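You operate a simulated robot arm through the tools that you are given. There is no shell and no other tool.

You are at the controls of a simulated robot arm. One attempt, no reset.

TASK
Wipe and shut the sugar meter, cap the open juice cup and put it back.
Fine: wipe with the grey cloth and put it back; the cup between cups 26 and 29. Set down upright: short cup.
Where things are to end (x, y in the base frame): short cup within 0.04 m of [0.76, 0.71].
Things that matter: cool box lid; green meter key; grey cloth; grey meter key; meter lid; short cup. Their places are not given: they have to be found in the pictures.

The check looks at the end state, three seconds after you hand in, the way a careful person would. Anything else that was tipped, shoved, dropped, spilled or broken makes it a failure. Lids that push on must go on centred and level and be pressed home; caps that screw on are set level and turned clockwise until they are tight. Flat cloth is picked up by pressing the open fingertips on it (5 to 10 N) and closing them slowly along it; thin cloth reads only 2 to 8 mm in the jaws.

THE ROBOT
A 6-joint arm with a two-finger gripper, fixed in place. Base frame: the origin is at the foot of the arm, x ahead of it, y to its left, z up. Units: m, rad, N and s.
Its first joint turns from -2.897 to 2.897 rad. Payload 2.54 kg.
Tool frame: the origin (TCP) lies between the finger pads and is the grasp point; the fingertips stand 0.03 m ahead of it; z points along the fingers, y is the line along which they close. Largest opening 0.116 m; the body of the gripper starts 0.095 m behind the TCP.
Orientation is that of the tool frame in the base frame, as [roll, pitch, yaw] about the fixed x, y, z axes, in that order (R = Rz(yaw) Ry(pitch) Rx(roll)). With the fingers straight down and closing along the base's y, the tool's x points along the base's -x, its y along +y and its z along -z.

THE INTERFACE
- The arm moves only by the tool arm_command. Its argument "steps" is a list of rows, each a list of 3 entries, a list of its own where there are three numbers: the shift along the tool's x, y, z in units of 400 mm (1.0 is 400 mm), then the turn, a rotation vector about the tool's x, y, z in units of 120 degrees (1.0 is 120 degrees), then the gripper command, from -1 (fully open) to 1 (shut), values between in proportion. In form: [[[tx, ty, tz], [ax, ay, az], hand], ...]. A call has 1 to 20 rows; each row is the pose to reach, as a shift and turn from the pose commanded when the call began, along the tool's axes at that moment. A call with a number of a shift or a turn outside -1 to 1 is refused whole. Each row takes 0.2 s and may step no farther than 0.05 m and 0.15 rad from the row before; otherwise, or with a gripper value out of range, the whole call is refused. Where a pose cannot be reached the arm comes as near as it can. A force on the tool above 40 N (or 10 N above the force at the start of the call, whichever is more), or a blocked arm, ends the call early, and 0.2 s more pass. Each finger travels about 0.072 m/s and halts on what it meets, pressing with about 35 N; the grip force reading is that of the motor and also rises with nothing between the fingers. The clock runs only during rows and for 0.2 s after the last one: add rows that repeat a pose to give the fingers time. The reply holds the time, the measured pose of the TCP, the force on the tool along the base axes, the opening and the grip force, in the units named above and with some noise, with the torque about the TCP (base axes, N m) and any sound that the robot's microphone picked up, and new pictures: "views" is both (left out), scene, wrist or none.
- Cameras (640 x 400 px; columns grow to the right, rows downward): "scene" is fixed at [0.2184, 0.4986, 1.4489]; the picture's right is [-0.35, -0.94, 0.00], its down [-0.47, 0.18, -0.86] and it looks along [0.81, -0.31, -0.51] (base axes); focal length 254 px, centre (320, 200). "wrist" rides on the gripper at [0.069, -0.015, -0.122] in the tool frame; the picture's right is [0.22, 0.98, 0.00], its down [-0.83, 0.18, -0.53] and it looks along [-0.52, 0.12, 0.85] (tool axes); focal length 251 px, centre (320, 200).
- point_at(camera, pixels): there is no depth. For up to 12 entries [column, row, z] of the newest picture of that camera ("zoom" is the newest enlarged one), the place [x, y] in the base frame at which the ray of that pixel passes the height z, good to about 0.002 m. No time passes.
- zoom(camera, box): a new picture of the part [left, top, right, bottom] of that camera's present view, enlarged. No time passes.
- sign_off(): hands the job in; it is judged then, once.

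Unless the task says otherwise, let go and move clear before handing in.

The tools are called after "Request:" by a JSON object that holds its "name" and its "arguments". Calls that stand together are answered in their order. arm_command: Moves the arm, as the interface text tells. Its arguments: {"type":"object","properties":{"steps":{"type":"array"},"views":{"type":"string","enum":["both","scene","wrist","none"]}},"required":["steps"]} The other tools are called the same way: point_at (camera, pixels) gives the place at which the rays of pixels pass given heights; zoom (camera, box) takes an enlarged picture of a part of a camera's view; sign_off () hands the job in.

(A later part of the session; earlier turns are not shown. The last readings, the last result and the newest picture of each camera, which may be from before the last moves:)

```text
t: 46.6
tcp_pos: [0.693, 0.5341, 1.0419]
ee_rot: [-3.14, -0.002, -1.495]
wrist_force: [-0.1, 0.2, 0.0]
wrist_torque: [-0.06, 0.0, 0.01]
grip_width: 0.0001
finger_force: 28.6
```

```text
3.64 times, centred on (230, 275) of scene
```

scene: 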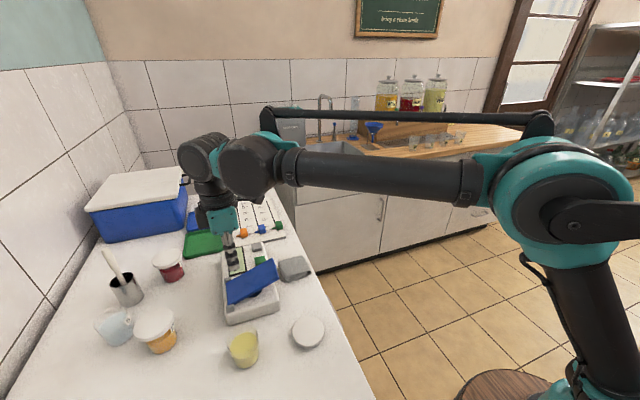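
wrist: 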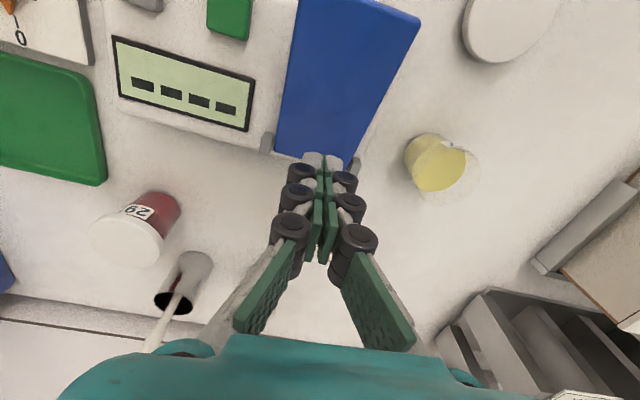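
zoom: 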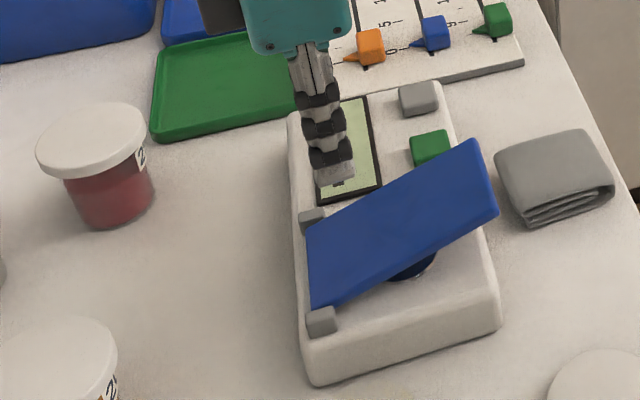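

The lid has swung over and is now tilted partway down (edge at about (275,265) in the scene). I'll dwell briefly to see whether it settles on its own.

Request:
{"name": "arm_command", "arguments": {"steps": [[[0, 0, -0.03], [0, 0, 0], 1.0], [[0, 0, -0.03], [0, 0, 0], 1.0], [[0, 0, -0.03], [0, 0, 0], 1.0], [[0, 0, -0.03], [0, 0, 0], 1.0]], "views": "none"}}

Request:
{"name": "zoom", "arguments": {"camera": "scene", "box": [170, 220, 290, 330]}}

Request:
{"name": "zoom", "arguments": {"camera": "wrist", "box": [220, 0, 460, 200]}}

```text
t: 47.6
tcp_pos: [0.6921, 0.5342, 1.0541]
ee_rot: [3.141, 0.001, -1.498]
wrist_force: [-0.6, -0.2, 0.5]
wrist_torque: [-0.01, -0.01, 0.0]
grip_width: 0.0
finger_force: 28.3
```

```text
3.64 times, centred on (230, 275) of scene
```

zoom: 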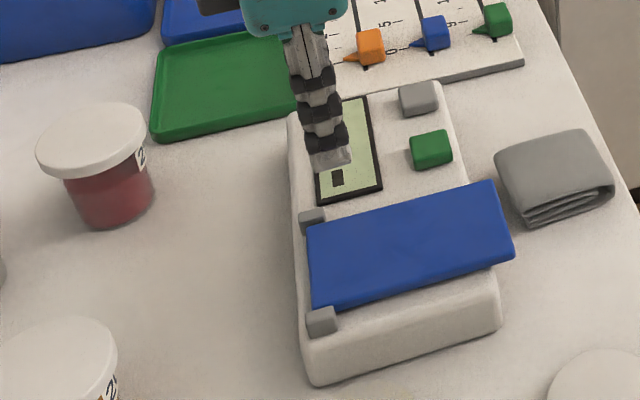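

```text
2.00 times, centred on (340, 100) of wrist
```

zoom: 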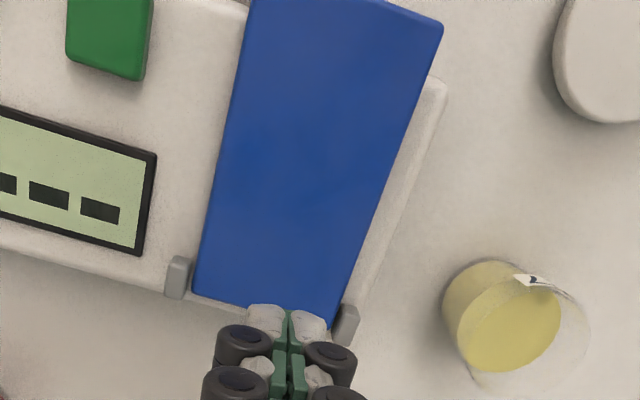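

The lid has nearly settled down on the meter by itself. I'll go above its free half and press gently to be sure it is shut.

Request:
{"name": "arm_command", "arguments": {"steps": [[[0.08, 0.006, 0], [0, 0, 0], 1.0], [[0.15, 0.0112, 0], [0, 0, 0], 1.0], [[0.15, 0.0112, 0.08], [0, 0, 0], 1.0], [[0.15, 0.0112, 0.15], [0, 0, 0], 1.0]]}}

Request:
{"name": "zoom", "arguments": {"camera": "scene", "box": [190, 220, 310, 330]}}

```text
t: 48.6
tcp_pos: [0.693, 0.473, 0.9931]
ee_rot: [3.141, 0.001, -1.496]
wrist_force: [0.5, 0.1, -0.2]
wrist_torque: [0.01, 0.01, 0.0]
grip_width: 0.0
finger_force: 28.4
```

scene: 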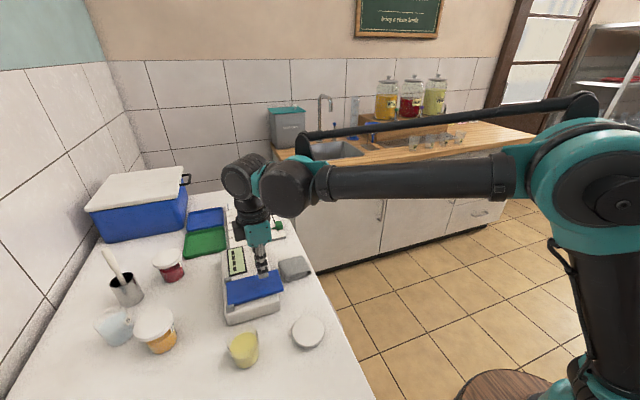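
wrist: 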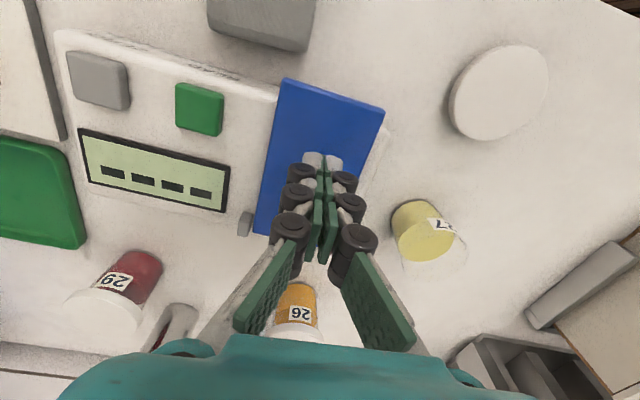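

```text
3.64 times, centred on (250, 275) of scene
```

zoom: 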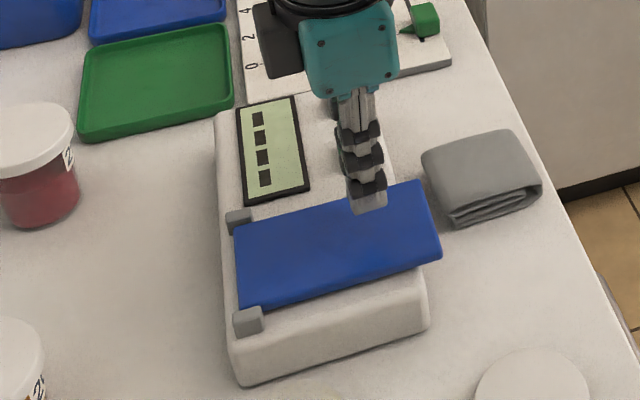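

Lid lies flat-looking on the meter; tip is ~2 cm above it. Pressing down in small rows.

Request:
{"name": "arm_command", "arguments": {"steps": [[[0, 0, 0.01], [0, 0, 0], 1.0], [[0, 0, 0.02], [0, 0, 0], 1.0], [[0, 0, 0.0275], [0, 0, 0], 1.0], [[0, 0, 0.035], [0, 0, 0], 1.0]], "views": "none"}}

```text
t: 49.6
tcp_pos: [0.6927, 0.4737, 0.9823]
ee_rot: [-3.141, 0.0, -1.497]
wrist_force: [0.6, 0.1, -0.5]
wrist_torque: [0.0, -0.03, 0.01]
grip_width: 0.0002
finger_force: 28.5
```

Request:
{"name": "arm_command", "arguments": {"steps": [[[0, 0, 0.005], [0, 0, 0], 1.0], [[0, 0, 0.01], [0, 0, 0], 1.0], [[0, 0, 0.015], [0, 0, 0], 1.0], [[0, 0, 0.02], [0, 0, 0], 1.0]], "views": "none"}}

```text
t: 50.6
tcp_pos: [0.6926, 0.4742, 0.9735]
ee_rot: [-3.141, 0.0, -1.494]
wrist_force: [0.0, -0.1, 0.0]
wrist_torque: [-0.01, 0.03, 0.01]
grip_width: 0.0
finger_force: 29.0
```

No contact yet with the tip at about 0.9435. Continuing down in 1 mm rows toward the lid.

Request:
{"name": "arm_command", "arguments": {"steps": [[[0, 0, 0.0025], [0, 0, 0], 1.0], [[0, 0, 0.005], [0, 0, 0], 1.0], [[0, 0, 0.0075], [0, 0, 0], 1.0], [[0, 0, 0.01], [0, 0, 0], 1.0]], "views": "none"}}

```text
t: 51.6
tcp_pos: [0.6924, 0.4743, 0.9693]
ee_rot: [3.141, 0.0, -1.496]
wrist_force: [-0.7, -0.2, 0.0]
wrist_torque: [0.01, -0.04, 0.01]
grip_width: 0.0
finger_force: 28.3
```

Request:
{"name": "arm_command", "arguments": {"steps": [[[0, 0, 0.0025], [0, 0, 0], 1.0], [[0, 0, 0.005], [0, 0, 0], 1.0], [[0, 0, 0.0075], [0, 0, 0], 1.0]], "views": "scene"}}

Request:
{"name": "zoom", "arguments": {"camera": "scene", "box": [210, 240, 300, 320]}}

```text
t: 52.4
tcp_pos: [0.6922, 0.4742, 0.9655]
ee_rot: [3.141, 0.002, -1.497]
wrist_force: [3.4, -0.7, 7.5]
wrist_torque: [0.03, -0.11, 0.0]
grip_width: 0.0061
finger_force: 28.6
```

scene: 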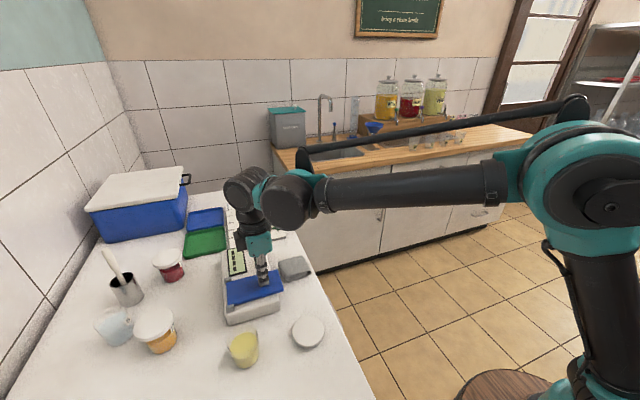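

```text
5.00 times, centred on (255, 280) of scene
```

zoom: 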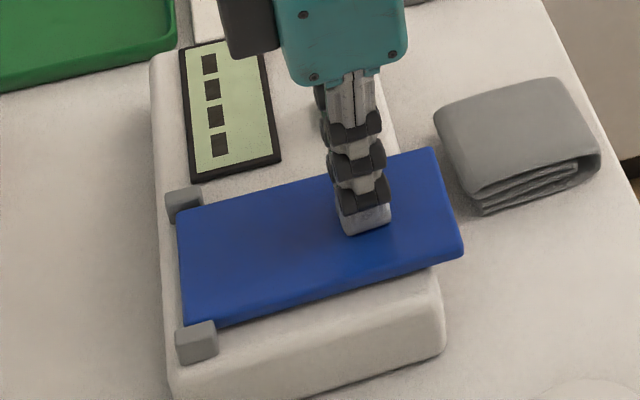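

Contact at tip z≈0.936 with 7.5 N — consistent with a closed lid ~9 mm thick on the 0.927 top. I'll press a little harder to be sure, then lift.

Request:
{"name": "arm_command", "arguments": {"steps": [[[0, 0, 0.002], [0, 0, 0], 1.0], [[0, 0, 0.004], [0, 0, 0], 1.0]], "views": "none"}}

```text
t: 53.0
tcp_pos: [0.6914, 0.4744, 0.966]
ee_rot: [-3.139, 0.002, -1.499]
wrist_force: [11.6, 0.0, 30.2]
wrist_torque: [0.27, -0.31, -0.07]
grip_width: 0.0059
finger_force: 28.8
```

Solid at 30 N with no further travel: the lid is shut. Lifting clear and looking.

Request:
{"name": "arm_command", "arguments": {"steps": [[[0, 0, -0.01], [0, 0, 0], 1.0], [[0, 0, -0.1], [0, 0, 0], 1.0], [[0, 0, -0.2], [0, 0, 0], 1.0], [[0, 0, -0.3], [0, 0, 0], 0.4], [[0.05, 0, -0.4], [0, 0, 0], -0.2], [[0.15, 0, -0.4], [0, 0, 0], -0.4]]}}

Request:
{"name": "zoom", "arguments": {"camera": "scene", "box": [190, 230, 340, 380]}}

Request:
{"name": "zoom", "arguments": {"camera": "wrist", "box": [200, 100, 440, 300]}}

```text
t: 54.4
tcp_pos: [0.6977, 0.4149, 1.1258]
ee_rot: [-3.14, -0.001, -1.495]
wrist_force: [-0.9, 0.4, -0.6]
wrist_torque: [-0.03, 0.02, 0.03]
grip_width: 0.0812
finger_force: 0.2
```

scene: 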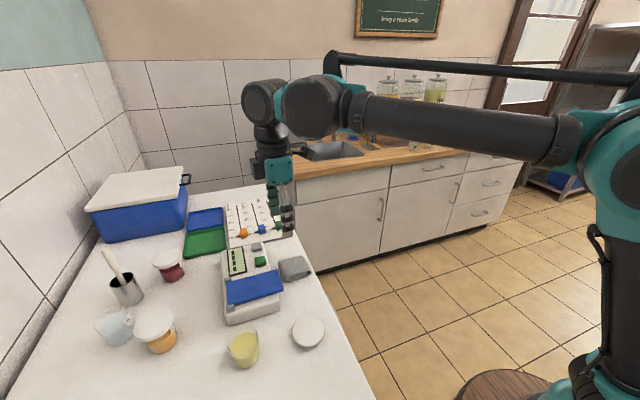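
wrist: 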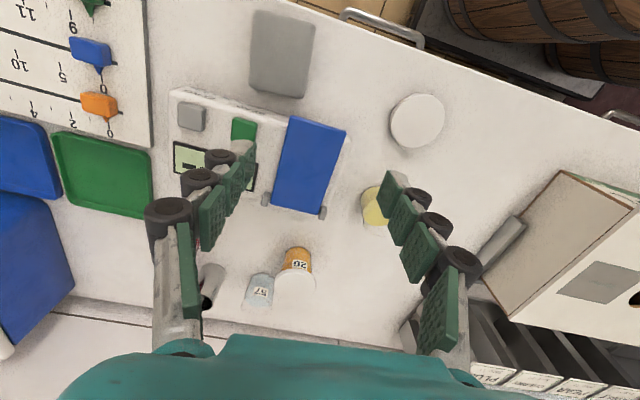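

```text
2.67 times, centred on (265, 305) of scene
```

zoom: 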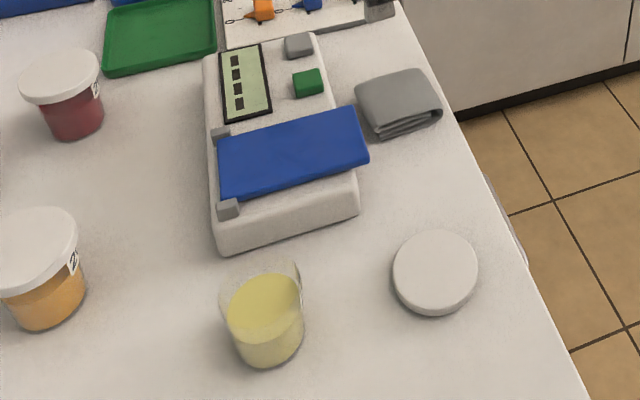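

```text
2.00 times, centred on (320, 200) of wrist
```

zoom: 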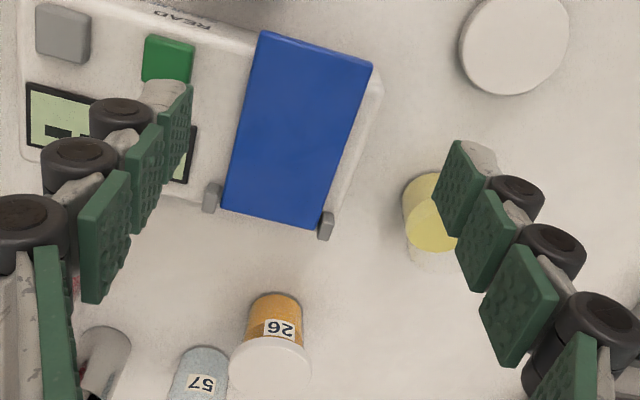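

The lid is shut flat over the well. Next, the cap: I'll move above it at (0.5595,0.397) with jaws around 0.095 m open, and measure cap and cup from there.

Request:
{"name": "arm_command", "arguments": {"steps": [[[0.005, 0.087, 0.0], [0, 0, 0], -0.6], [[0.01, 0.174, 0.05], [0, 0, 0], -0.6], [[0.015, 0.261, 0.12], [0, 0, 0], -0.6], [[0.019, 0.3475, 0.19], [0, 0, 0], -0.6], [[0.019, 0.3475, 0.19], [0, 0, 0], -0.6]]}}

Request:
{"name": "zoom", "arguments": {"camera": "wrist", "box": [200, 60, 440, 260]}}

```text
t: 55.6
tcp_pos: [0.5574, 0.3978, 1.0477]
ee_rot: [-3.141, 0.0, -1.497]
wrist_force: [0.0, -0.6, -1.1]
wrist_torque: [-0.03, 0.0, 0.0]
grip_width: 0.0928
finger_force: 0.2
```

scene: 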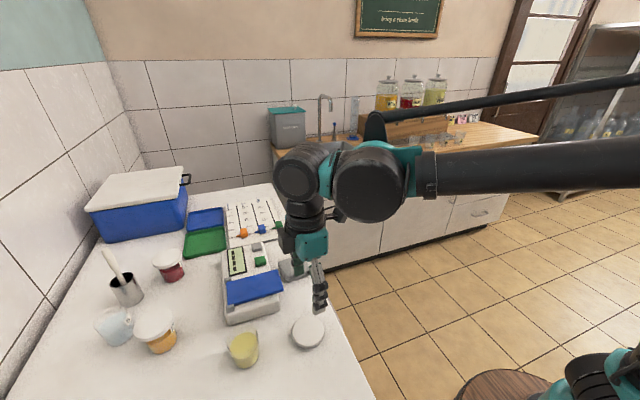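
wrist: 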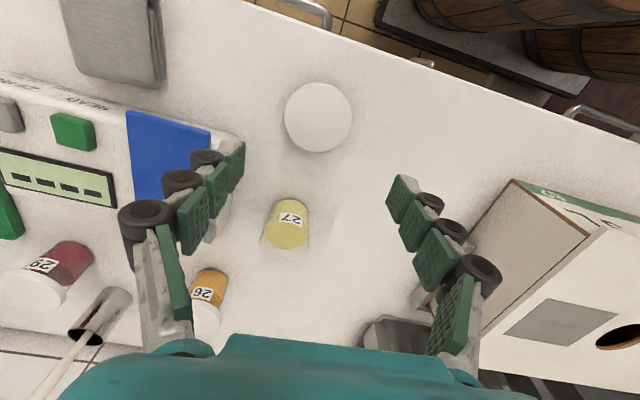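

```text
2.00 times, centred on (320, 160) of wrist
```

zoom: 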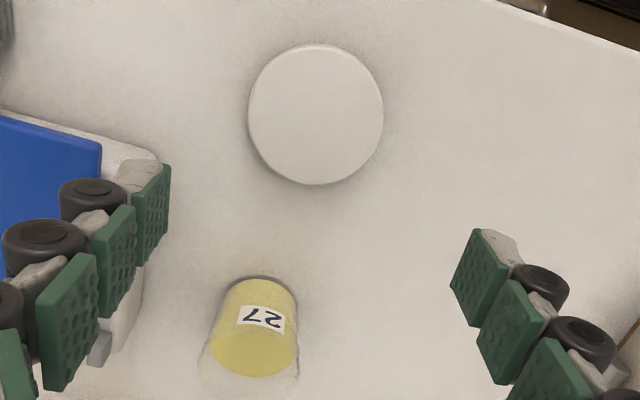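

The cap is at about (318,117) and the short cup (label 27) at (287,225) in the wrist view. I'll zoom and triangulate both.

Request:
{"name": "point_at", "arguments": {"camera": "wrist", "pixels": [[318, 117, 0.885], [318, 117, 0.89], [318, 117, 0.895], [284, 117, 0.885], [352, 117, 0.885], [318, 82, 0.89], [318, 153, 0.885]]}}

Request:
{"name": "point_at", "arguments": {"camera": "scene", "pixels": [[308, 331, 0.885], [308, 331, 0.89], [308, 331, 0.895]]}}

Request:
{"name": "zoom", "arguments": {"camera": "wrist", "box": [250, 185, 330, 265]}}

Request:
{"name": "zoom", "arguments": {"camera": "scene", "box": [210, 315, 280, 385]}}

Request:
{"name": "zoom", "arguments": {"camera": "scene", "box": [280, 300, 340, 360]}}

```text
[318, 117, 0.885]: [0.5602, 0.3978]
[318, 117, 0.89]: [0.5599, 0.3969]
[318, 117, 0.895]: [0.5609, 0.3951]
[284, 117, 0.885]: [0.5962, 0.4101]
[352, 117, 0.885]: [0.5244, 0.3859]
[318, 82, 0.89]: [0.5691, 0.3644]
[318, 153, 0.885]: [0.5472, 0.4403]
```

```text
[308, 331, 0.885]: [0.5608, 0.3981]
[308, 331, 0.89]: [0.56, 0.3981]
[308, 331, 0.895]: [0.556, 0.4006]
```

```text
5.00 times, centred on (290, 225) of wrist
```

zoom: 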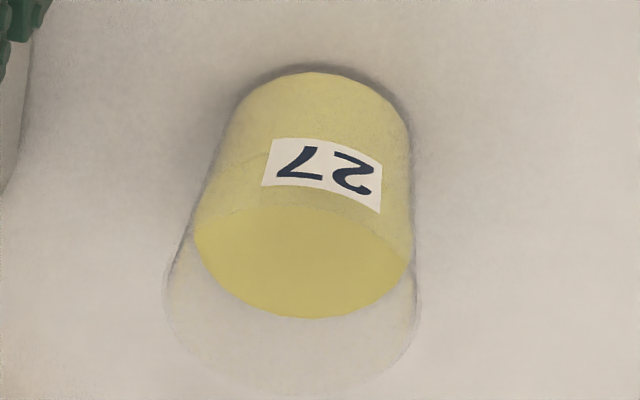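

```text
5.71 times, centred on (245, 350) of scene
```

zoom: 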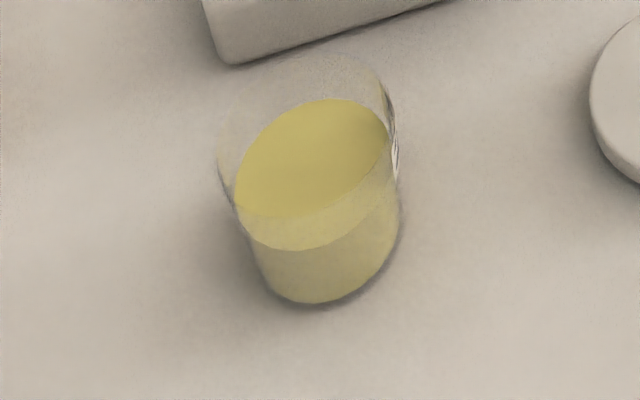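

```text
6.67 times, centred on (310, 330) of scene
```

zoom: 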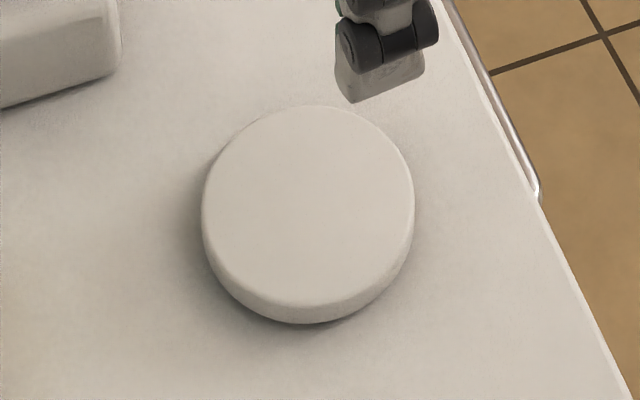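

Cap centre is (0.5605,0.397). Now the cup: I'll compare base and rim centres from both cameras to get its axis and height.

Request:
{"name": "point_at", "arguments": {"camera": "wrist", "pixels": [[290, 212.6, 0.88], [284, 244, 0.93], [284, 244, 0.94], [284, 244, 0.95], [257.5, 244, 0.94], [309.5, 244, 0.94], [289.6, 198.6, 0.88], [284, 263.4, 0.94]]}}

Request:
{"name": "point_at", "arguments": {"camera": "scene", "pixels": [[245.5, 357.5, 0.88], [243.2, 338.5, 0.93], [243.2, 338.5, 0.94], [243.2, 338.5, 0.95], [227, 342, 0.94], [258.7, 340, 0.94]]}}

```text
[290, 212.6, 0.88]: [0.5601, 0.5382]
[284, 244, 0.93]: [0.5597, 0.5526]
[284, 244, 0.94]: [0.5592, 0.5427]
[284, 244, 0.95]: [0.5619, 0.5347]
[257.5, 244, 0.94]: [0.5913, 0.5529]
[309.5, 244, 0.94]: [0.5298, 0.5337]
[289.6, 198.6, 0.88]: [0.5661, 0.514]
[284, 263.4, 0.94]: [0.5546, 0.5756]
```

```text
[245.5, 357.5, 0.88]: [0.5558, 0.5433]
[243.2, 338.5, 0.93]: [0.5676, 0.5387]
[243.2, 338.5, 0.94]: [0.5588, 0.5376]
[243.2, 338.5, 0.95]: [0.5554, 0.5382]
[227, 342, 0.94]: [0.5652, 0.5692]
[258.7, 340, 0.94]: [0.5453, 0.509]
```

Cup axis is about (0.560,0.540) with rim near z≈0.94 and rim diameter ≈0.065. I'll take the cap first: lower around it with jaws at 0.093 m.

Request:
{"name": "arm_command", "arguments": {"steps": [[[0, -0.005, 0.1], [0, 0, 0], -0.6], [[0, -0.005, 0.2], [0, 0, 0], -0.6], [[0, -0.005, 0.3], [0, 0, 0], -0.6], [[0, -0.005, 0.335], [0, 0, 0], -0.6]]}}

Request:
{"name": "zoom", "arguments": {"camera": "wrist", "box": [200, 80, 440, 260]}}

Request:
{"name": "zoom", "arguments": {"camera": "scene", "box": [270, 290, 350, 360]}}

```text
t: 56.6
tcp_pos: [0.5601, 0.398, 0.9122]
ee_rot: [-3.141, 0.0, -1.497]
wrist_force: [-1.0, 0.6, -0.5]
wrist_torque: [-0.03, -0.03, 0.01]
grip_width: 0.0927
finger_force: 0.1
```

scene: 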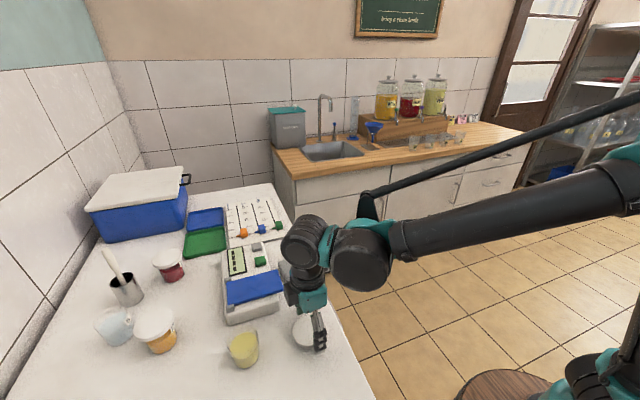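
wrist: 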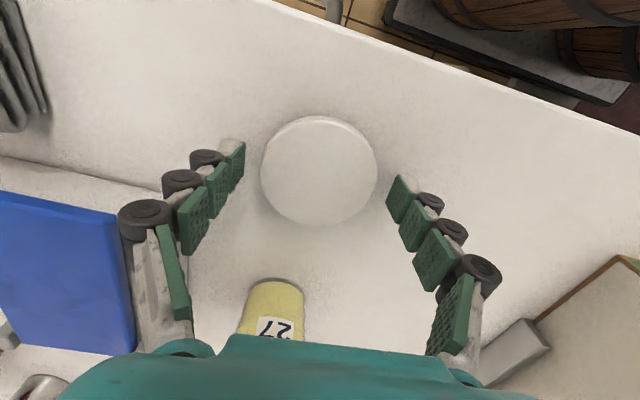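

```text
2.22 times, centred on (320, 170) of wrist
```

zoom: 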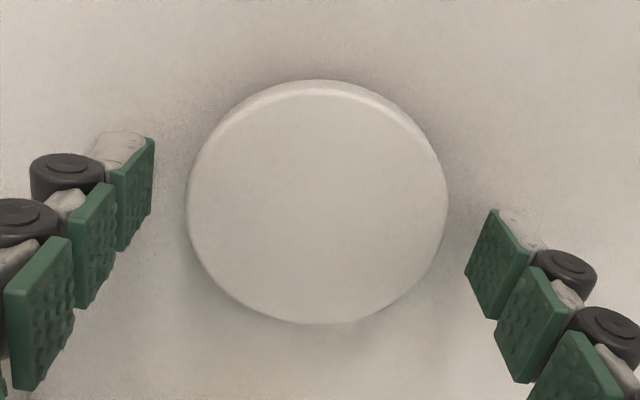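

```text
5.71 times, centred on (310, 325) of scene
```

zoom: 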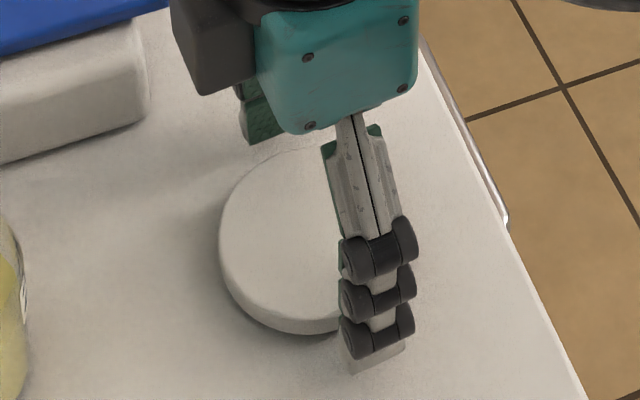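

The cap sits between the jaws. I'll verify its centre against the TCP before closing.

Request:
{"name": "point_at", "arguments": {"camera": "wrist", "pixels": [[319, 170.5, 0.89], [319, 170.5, 0.892], [260.5, 173, 0.89], [377.5, 173, 0.89]]}}

Request:
{"name": "arm_command", "arguments": {"steps": [[[0, 0, 0.006], [0, 0, 0], -0.6], [[0, 0, 0.0115], [0, 0, 0], -0.55]], "views": "none"}}

```text
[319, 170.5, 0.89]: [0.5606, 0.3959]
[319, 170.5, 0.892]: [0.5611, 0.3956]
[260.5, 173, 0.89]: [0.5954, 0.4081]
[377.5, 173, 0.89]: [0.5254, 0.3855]
```

```text
t: 57.2
tcp_pos: [0.5601, 0.3988, 0.9081]
ee_rot: [-3.141, 0.0, -1.495]
wrist_force: [0.1, -0.3, 0.1]
wrist_torque: [0.03, 0.01, 0.0]
grip_width: 0.0898
finger_force: 0.0
```

Cap centre is (0.5606,0.396). I'll nudge 2 mm toward it and close slowly at this height.

Request:
{"name": "arm_command", "arguments": {"steps": [[[0.005, 0, 0], [0, 0, 0], -0.5], [[0.005, 0, 0], [0, 0, 0], -0.42], [[0.005, 0, 0], [0, 0, 0], -0.36], [[0.005, 0, 0], [0, 0, 0], -0.3], [[0.005, 0, 0], [0, 0, 0], -0.24], [[0.005, 0, 0], [0, 0, 0], -0.2], [[0.005, 0, 0], [0, 0, 0], -0.2]]}}

Request:
{"name": "zoom", "arguments": {"camera": "wrist", "box": [200, 80, 440, 260]}}

```text
t: 58.8
tcp_pos: [0.5604, 0.3954, 0.9083]
ee_rot: [3.142, 0.002, -1.496]
wrist_force: [0.7, 0.3, 7.9]
wrist_torque: [0.07, 0.01, 0.0]
grip_width: 0.0715
finger_force: 34.8
```

scene: 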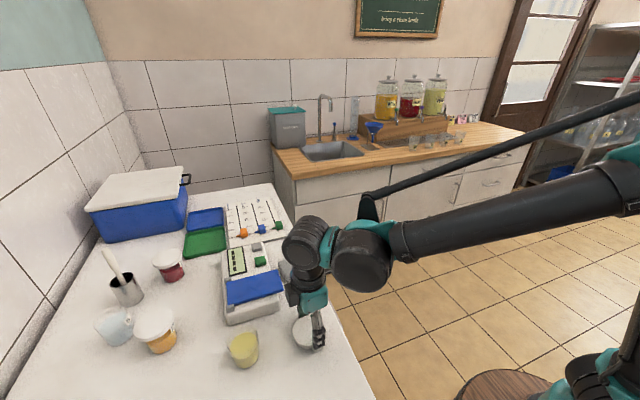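
wrist: 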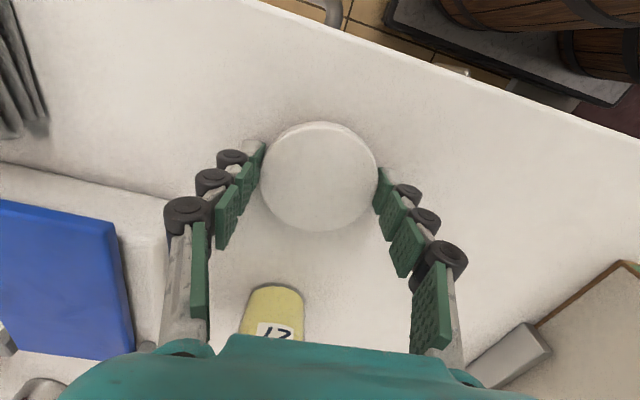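

```text
2.22 times, centred on (320, 170) of wrist
```

zoom: 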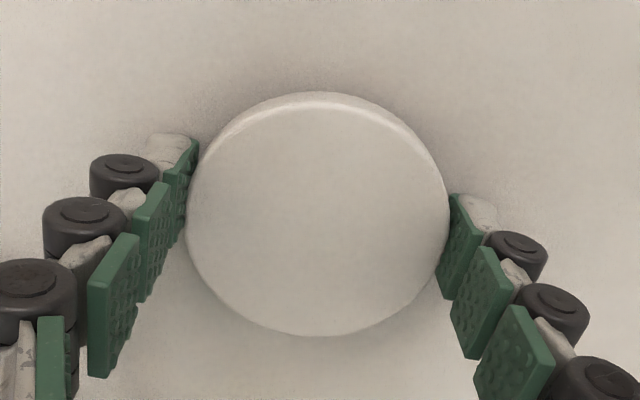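

The cap is gripped (0.0715 m, 35 N). I'll lift it and move so the camera looks straight down on the cup to measure its axis precisely.

Request:
{"name": "arm_command", "arguments": {"steps": [[[0, 0, -0.03], [0, 0, 0], -0.1], [[0, 0, -0.12], [0, 0, 0], -0.1], [[0, 0, -0.24], [0, 0, 0], -0.1], [[0, 0, -0.36], [0, 0, 0], -0.1], [[0, 0, -0.43], [0, 0, 0], -0.1], [[-0.12, 0, -0.43], [0, 0, 0], -0.1], [[-0.24, 0, -0.43], [0, 0, 0], -0.1], [[-0.36, 0.0, -0.43], [0, 0, 0], -0.1], [[-0.45, 0.01, -0.43], [0, 0, 0], -0.1], [[-0.532, 0.01, -0.43], [0, 0, 0], -0.1], [[-0.532, 0.01, -0.43], [0, 0, 0], -0.1]]}}

Request:
{"name": "zoom", "arguments": {"camera": "wrist", "box": [250, 0, 410, 130]}}

```text
t: 61.2
tcp_pos: [0.5402, 0.6061, 1.0798]
ee_rot: [-3.141, 0.0, -1.496]
wrist_force: [0.5, 0.2, -0.2]
wrist_torque: [0.01, 0.02, 0.03]
grip_width: 0.0708
finger_force: 34.9
```

scene: 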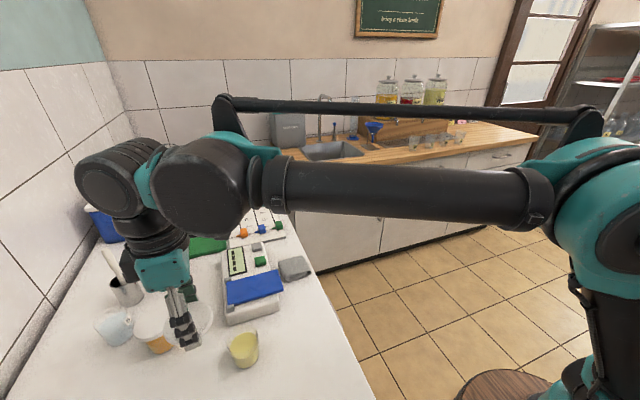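
wrist: 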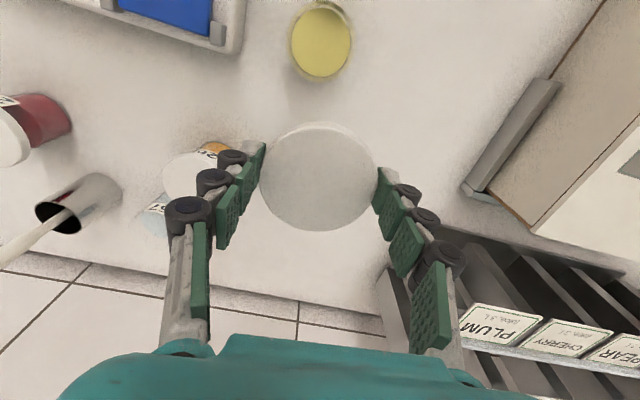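

```text
3.08 times, centred on (330, 65) of wrist
```

zoom: 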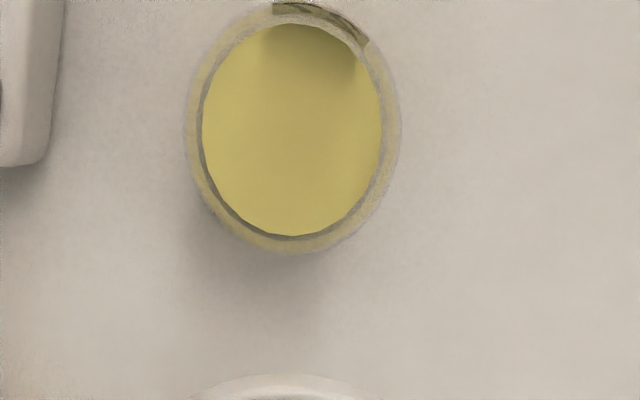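

Looking straight down, the rim is centred at about (321,41.6). I'll compute its position at rim height.

Request:
{"name": "point_at", "arguments": {"camera": "wrist", "pixels": [[321.2, 41.6, 0.94], [321.2, 41.6, 0.94], [321.2, 41.6, 0.93], [321.2, 41.6, 0.95], [286.2, 41.6, 0.94], [356.3, 41.6, 0.94], [321.2, 1.5, 0.94], [321.2, 82.2, 0.94], [321, 42.4, 0.92]]}}

Request:
{"name": "zoom", "arguments": {"camera": "scene", "box": [160, 270, 280, 380]}}

```text
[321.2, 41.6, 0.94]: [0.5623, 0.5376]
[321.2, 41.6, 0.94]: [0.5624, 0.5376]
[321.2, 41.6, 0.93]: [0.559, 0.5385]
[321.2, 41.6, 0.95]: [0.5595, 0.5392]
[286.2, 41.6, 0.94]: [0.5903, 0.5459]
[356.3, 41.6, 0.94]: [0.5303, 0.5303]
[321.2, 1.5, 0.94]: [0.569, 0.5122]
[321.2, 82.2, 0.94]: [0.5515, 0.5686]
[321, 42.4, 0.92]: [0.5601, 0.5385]
```

```text
3.64 times, centred on (220, 325) of scene
```

zoom: 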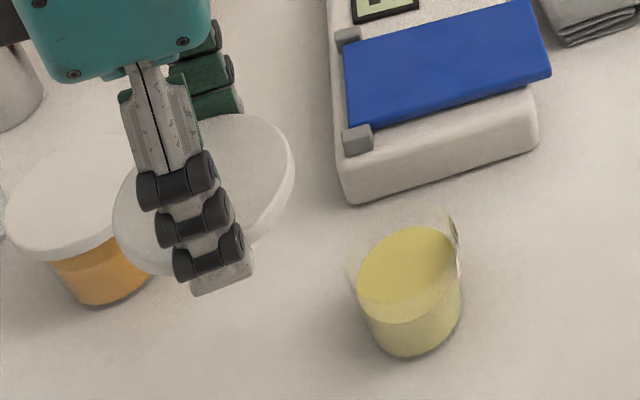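

Cup centre ≈ (0.5603,0.5388). Now I'll check exactly how the cap sits in the jaws relative to the TCP.

Request:
{"name": "zoom", "arguments": {"camera": "wrist", "box": [240, 105, 400, 245]}}

Request:
{"name": "point_at", "arguments": {"camera": "wrist", "pixels": [[260, 176, 1.0625], [378, 176, 1.0625], [319, 121, 1.0625], [319, 231, 1.0625], [319, 176, 1.0625]]}}

```text
2.86 times, centred on (320, 175) of wrist
```

zoom: 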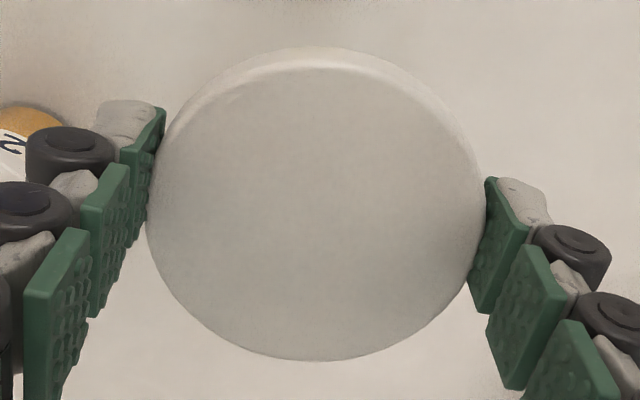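

```text
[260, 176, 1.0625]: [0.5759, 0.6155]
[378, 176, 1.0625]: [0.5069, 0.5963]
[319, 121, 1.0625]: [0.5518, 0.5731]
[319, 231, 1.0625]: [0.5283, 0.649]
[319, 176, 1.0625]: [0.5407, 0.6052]
```

The cap is level and centred within about 1 mm of the TCP (slightly to +y). I'll bring it over the cup, still 2 cm above the rim, and take a reading.

Request:
{"name": "arm_command", "arguments": {"steps": [[[0.06, -0.012, 0], [0, 0, 0], -0.1], [[0.12, -0.025, 0], [0, 0, 0], -0.1], [[0.1755, -0.0365, 0], [0, 0, 0], -0.1], [[0.1755, -0.0365, 0.1], [0, 0, 0], -0.1], [[0.1755, -0.0365, 0.2], [0, 0, 0], -0.1], [[0.1755, -0.0365, 0.2], [0, 0, 0], -0.1]]}}

Request:
{"name": "arm_command", "arguments": {"steps": [[[0, 0, 0], [0, 0, 0], -0.1]], "views": "none"}}

Request:
{"name": "zoom", "arguments": {"camera": "scene", "box": [200, 280, 300, 380]}}

```text
t: 62.6
tcp_pos: [0.5582, 0.5364, 1.0018]
ee_rot: [-3.141, 0.0, -1.497]
wrist_force: [0.9, -0.5, -0.6]
wrist_torque: [0.0, -0.04, 0.01]
grip_width: 0.0707
finger_force: 35.0
```

scene: 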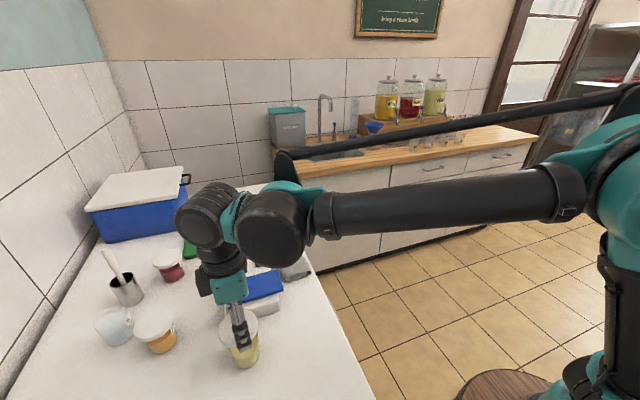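
wrist: 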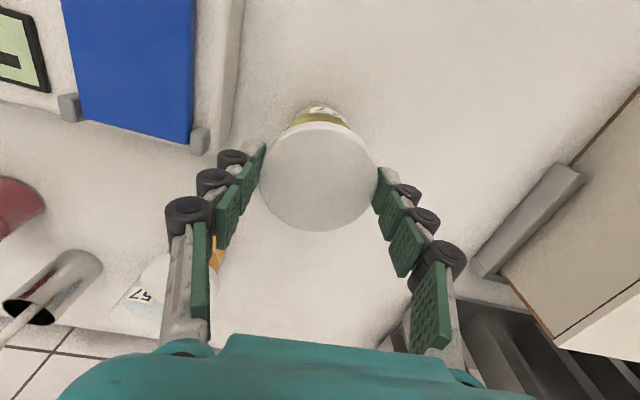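

```text
t: 63.0
tcp_pos: [0.5587, 0.537, 1.0023]
ee_rot: [3.141, 0.001, -1.495]
wrist_force: [-0.6, 0.4, -0.2]
wrist_torque: [-0.02, -0.01, -0.01]
grip_width: 0.0706
finger_force: 34.8
```

```text
4.00 times, centred on (250, 330) of scene
```

zoom: 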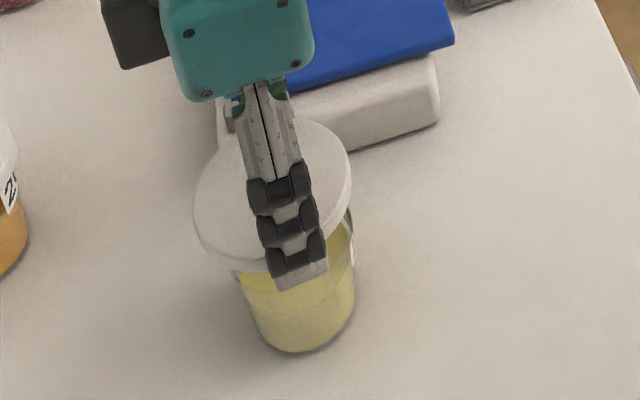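

Readings average (0.5585,0.5367); I want (0.5603,0.5376). I'll apply that small correction, lower to 1 cm above the rim, and check alignment in both views.

Request:
{"name": "arm_command", "arguments": {"steps": [[[-0.002, -0.0045, 0.03], [0, 0, 0], -0.1], [[-0.002, -0.0045, 0.06], [0, 0, 0], -0.1], [[-0.002, -0.0045, 0.06], [0, 0, 0], -0.1]]}}

Request:
{"name": "zoom", "arguments": {"camera": "wrist", "box": [240, 85, 400, 245]}}

Request:
{"name": "zoom", "arguments": {"camera": "scene", "box": [205, 300, 285, 380]}}

```text
t: 63.8
tcp_pos: [0.5597, 0.539, 0.9782]
ee_rot: [-3.14, 0.0, -1.496]
wrist_force: [-1.1, 0.1, 0.1]
wrist_torque: [-0.02, 0.03, 0.01]
grip_width: 0.0707
finger_force: 34.9
```

scene: 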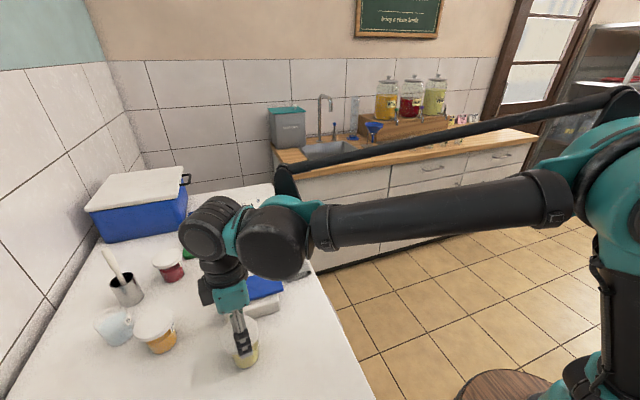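
wrist: 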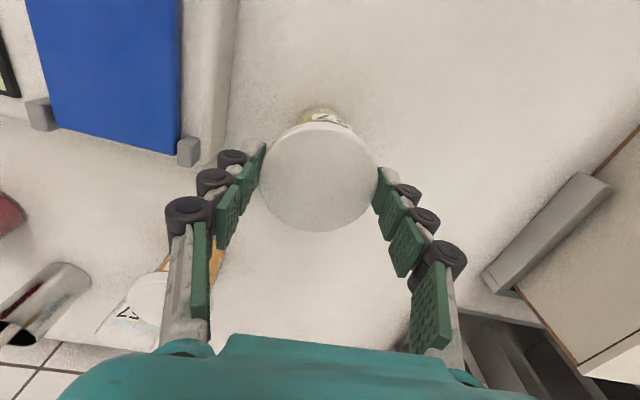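

```text
2.50 times, centred on (320, 165) of wrist
```

zoom: 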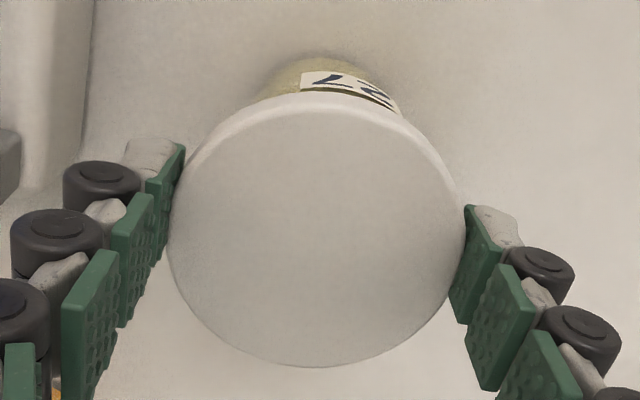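

```text
5.00 times, centred on (245, 340) of scene
```

zoom: 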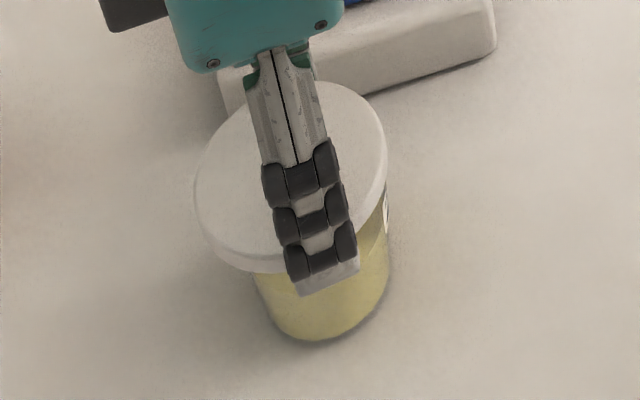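

Close to the rim now. I'll cross-check the cap's centre from the scene camera, since the cap must go on concentric.

Request:
{"name": "zoom", "arguments": {"camera": "scene", "box": [214, 308, 266, 360]}}

Request:
{"name": "zoom", "arguments": {"camera": "wrist", "box": [280, 90, 360, 140]}}

```text
7.69 times, centred on (240, 334) of scene
```

zoom: 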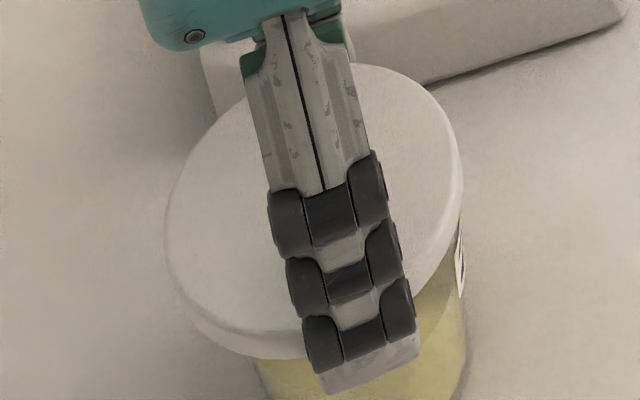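

```text
8.00 times, centred on (320, 115) of wrist
```

zoom: 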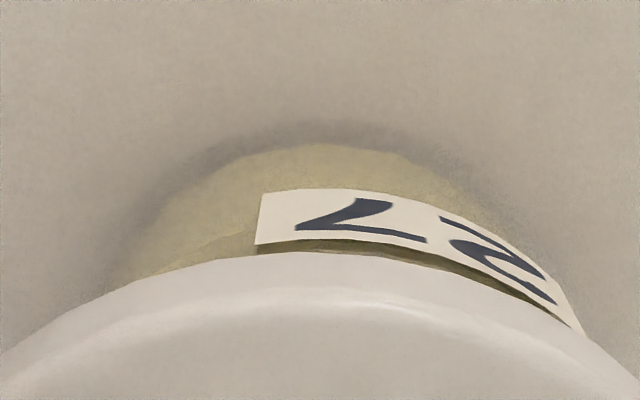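

The scene view suggests the cap may sit a few millimetres too far to +y. I'll quantify with point queries for the cap and the visible cup features from both cameras.

Request:
{"name": "point_at", "arguments": {"camera": "scene", "pixels": [[239.2, 334, 0.96], [219.8, 338.5, 0.958], [258.5, 329.5, 0.958], [239.2, 334, 0.955]]}}

Request:
{"name": "point_at", "arguments": {"camera": "wrist", "pixels": [[319, 178, 0.962], [319, 178, 0.958], [261, 176, 0.962], [378, 176, 0.962], [322.5, 108.3, 0.88], [320, 121, 0.94]]}}

```text
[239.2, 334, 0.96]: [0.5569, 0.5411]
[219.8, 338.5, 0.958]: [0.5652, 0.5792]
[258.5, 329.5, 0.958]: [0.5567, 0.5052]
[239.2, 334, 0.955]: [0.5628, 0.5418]
```

```text
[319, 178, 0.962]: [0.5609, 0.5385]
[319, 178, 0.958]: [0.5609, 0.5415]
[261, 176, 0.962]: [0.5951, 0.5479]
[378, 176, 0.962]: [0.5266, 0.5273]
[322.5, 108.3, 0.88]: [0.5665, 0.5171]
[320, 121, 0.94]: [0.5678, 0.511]
```

Accounting for perspective, the cap's centre is about 5 mm to the +y side of the cup's axis (cap ≈0.5445, cup ≈0.539). I'll raise slightly, shift 5 mm toward −y and re-check both views.

Request:
{"name": "arm_command", "arguments": {"steps": [[[0.0125, 0.001, 0], [0, 0, 0], -0.1], [[0.0125, 0.001, 0], [0, 0, 0], -0.1]]}}

Request:
{"name": "zoom", "arguments": {"camera": "scene", "box": [214, 308, 266, 360]}}

Request:
{"name": "zoom", "arguments": {"camera": "wrist", "box": [270, 90, 370, 150]}}

```text
t: 64.4
tcp_pos: [0.5607, 0.533, 0.9761]
ee_rot: [3.141, 0.0, -1.497]
wrist_force: [0.5, 0.1, -0.4]
wrist_torque: [-0.01, 0.01, 0.0]
grip_width: 0.0711
finger_force: 35.0
```

scene: 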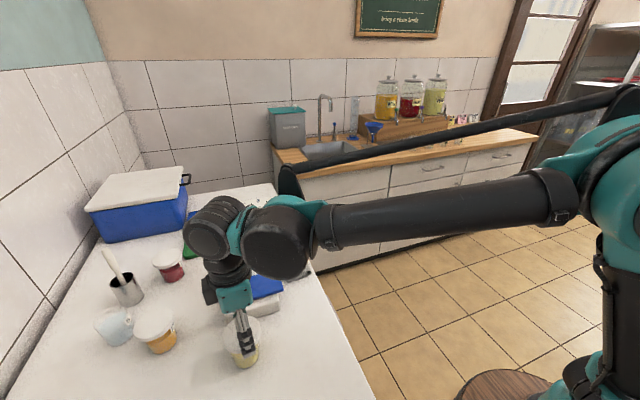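
wrist: 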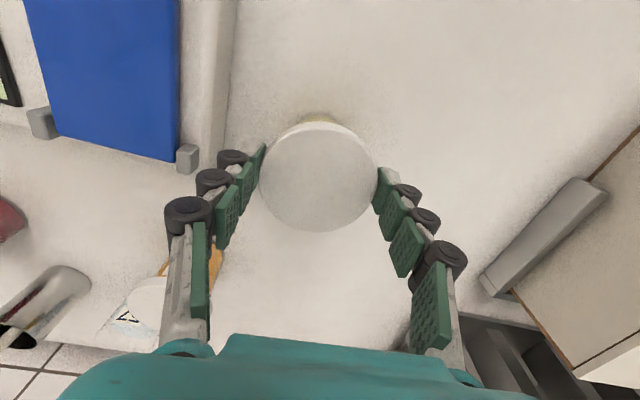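

```text
7.69 times, centred on (240, 334) of scene
```

zoom: 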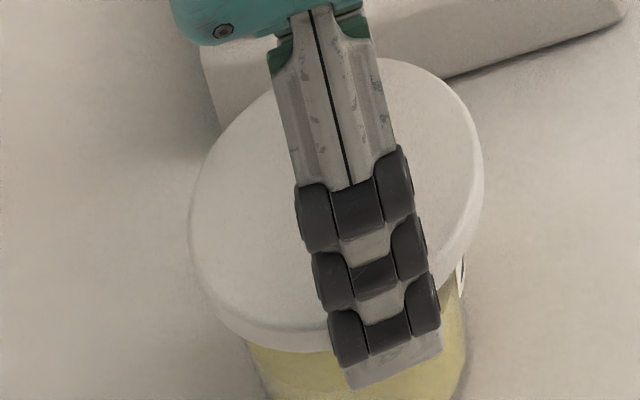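

```text
6.40 times, centred on (320, 120) of wrist
```

zoom: 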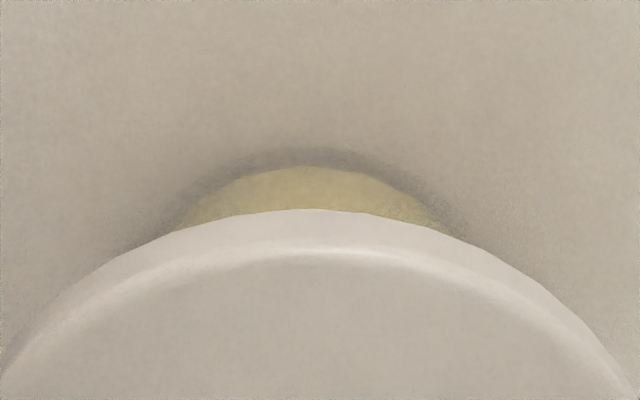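

In the scene view the cap centre is now at column 242.1 versus 241.8 expected for the cup — aligned within a millimetre. I'll check the x-direction alignment through the visible body of the cup.

Request:
{"name": "point_at", "arguments": {"camera": "wrist", "pixels": [[298.1, 123.4, 0.89], [338.75, 124.4, 0.89], [317.7, 114.5, 0.88], [261, 176, 0.96], [378, 176, 0.96]]}}

Request:
{"name": "zoom", "arguments": {"camera": "scene", "box": [214, 320, 274, 380]}}

```text
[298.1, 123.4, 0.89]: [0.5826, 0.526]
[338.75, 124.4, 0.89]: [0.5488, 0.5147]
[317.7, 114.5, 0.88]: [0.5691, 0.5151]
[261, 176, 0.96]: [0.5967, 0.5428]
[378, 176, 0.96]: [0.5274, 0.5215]
```

```text
6.67 times, centred on (244, 350) of scene
```

zoom: 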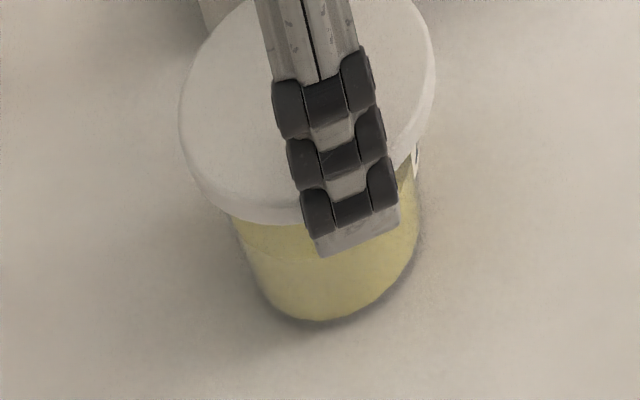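

Cup axis from the visible body: (0.5593,0.5396); cap now at about (0.561,0.539). I'll nudge 1 mm in −x and lower in small rows until the cap meets the rim.

Request:
{"name": "arm_command", "arguments": {"steps": [[[0, 0.0025, 0.005], [0, 0, 0], -0.1], [[0, 0.0025, 0.01], [0, 0, 0], -0.1], [[0, 0.0025, 0.015], [0, 0, 0], -0.1]], "views": "none"}}

```text
t: 65.2
tcp_pos: [0.5606, 0.5328, 0.9718]
ee_rot: [3.141, 0.0, -1.497]
wrist_force: [-0.2, 0.0, 0.0]
wrist_torque: [0.02, 0.01, 0.01]
grip_width: 0.071
finger_force: 34.6
```

Request:
{"name": "arm_command", "arguments": {"steps": [[[0, 0, 0.004], [0, 0, 0], -0.1], [[0, 0, 0.008], [0, 0, 0], -0.1], [[0, 0, 0.012], [0, 0, 0], -0.1]]}}

Request:
{"name": "zoom", "arguments": {"camera": "scene", "box": [214, 310, 274, 370]}}

```text
t: 66.0
tcp_pos: [0.5609, 0.5337, 0.9681]
ee_rot: [-3.14, 0.002, -1.497]
wrist_force: [11.4, 9.2, 35.1]
wrist_torque: [0.38, -0.45, 0.06]
grip_width: 0.0715
finger_force: 34.9
heard: snap
```

scene: 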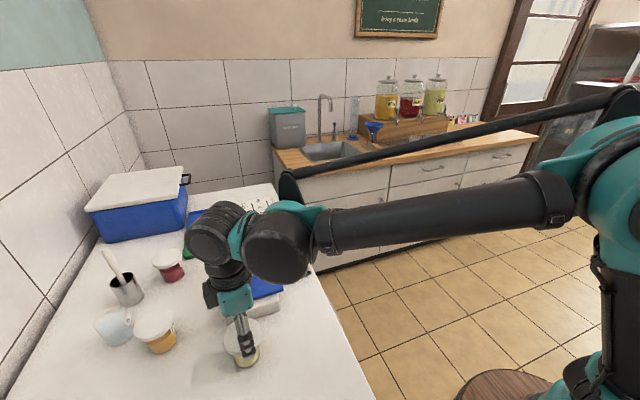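
wrist: 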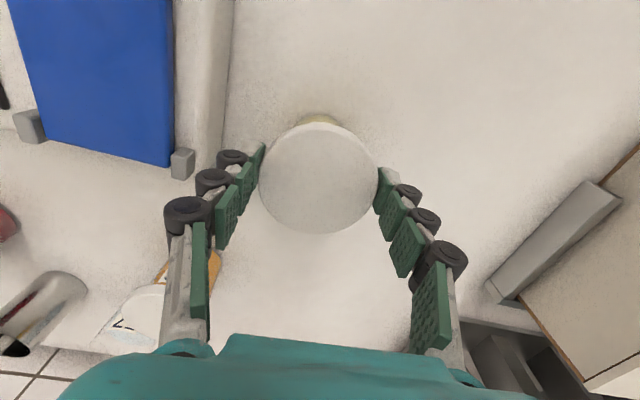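

```text
6.67 times, centred on (244, 340) of scene
```

zoom: 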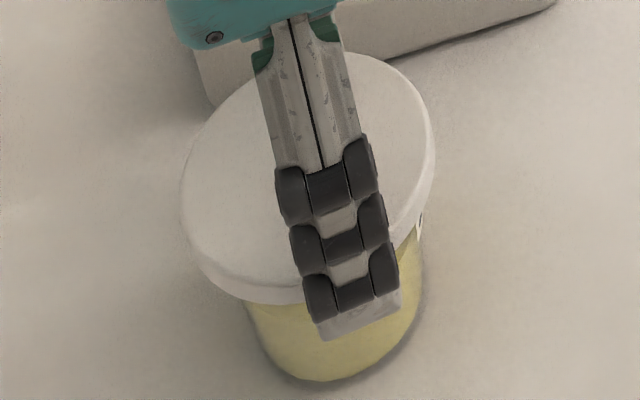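

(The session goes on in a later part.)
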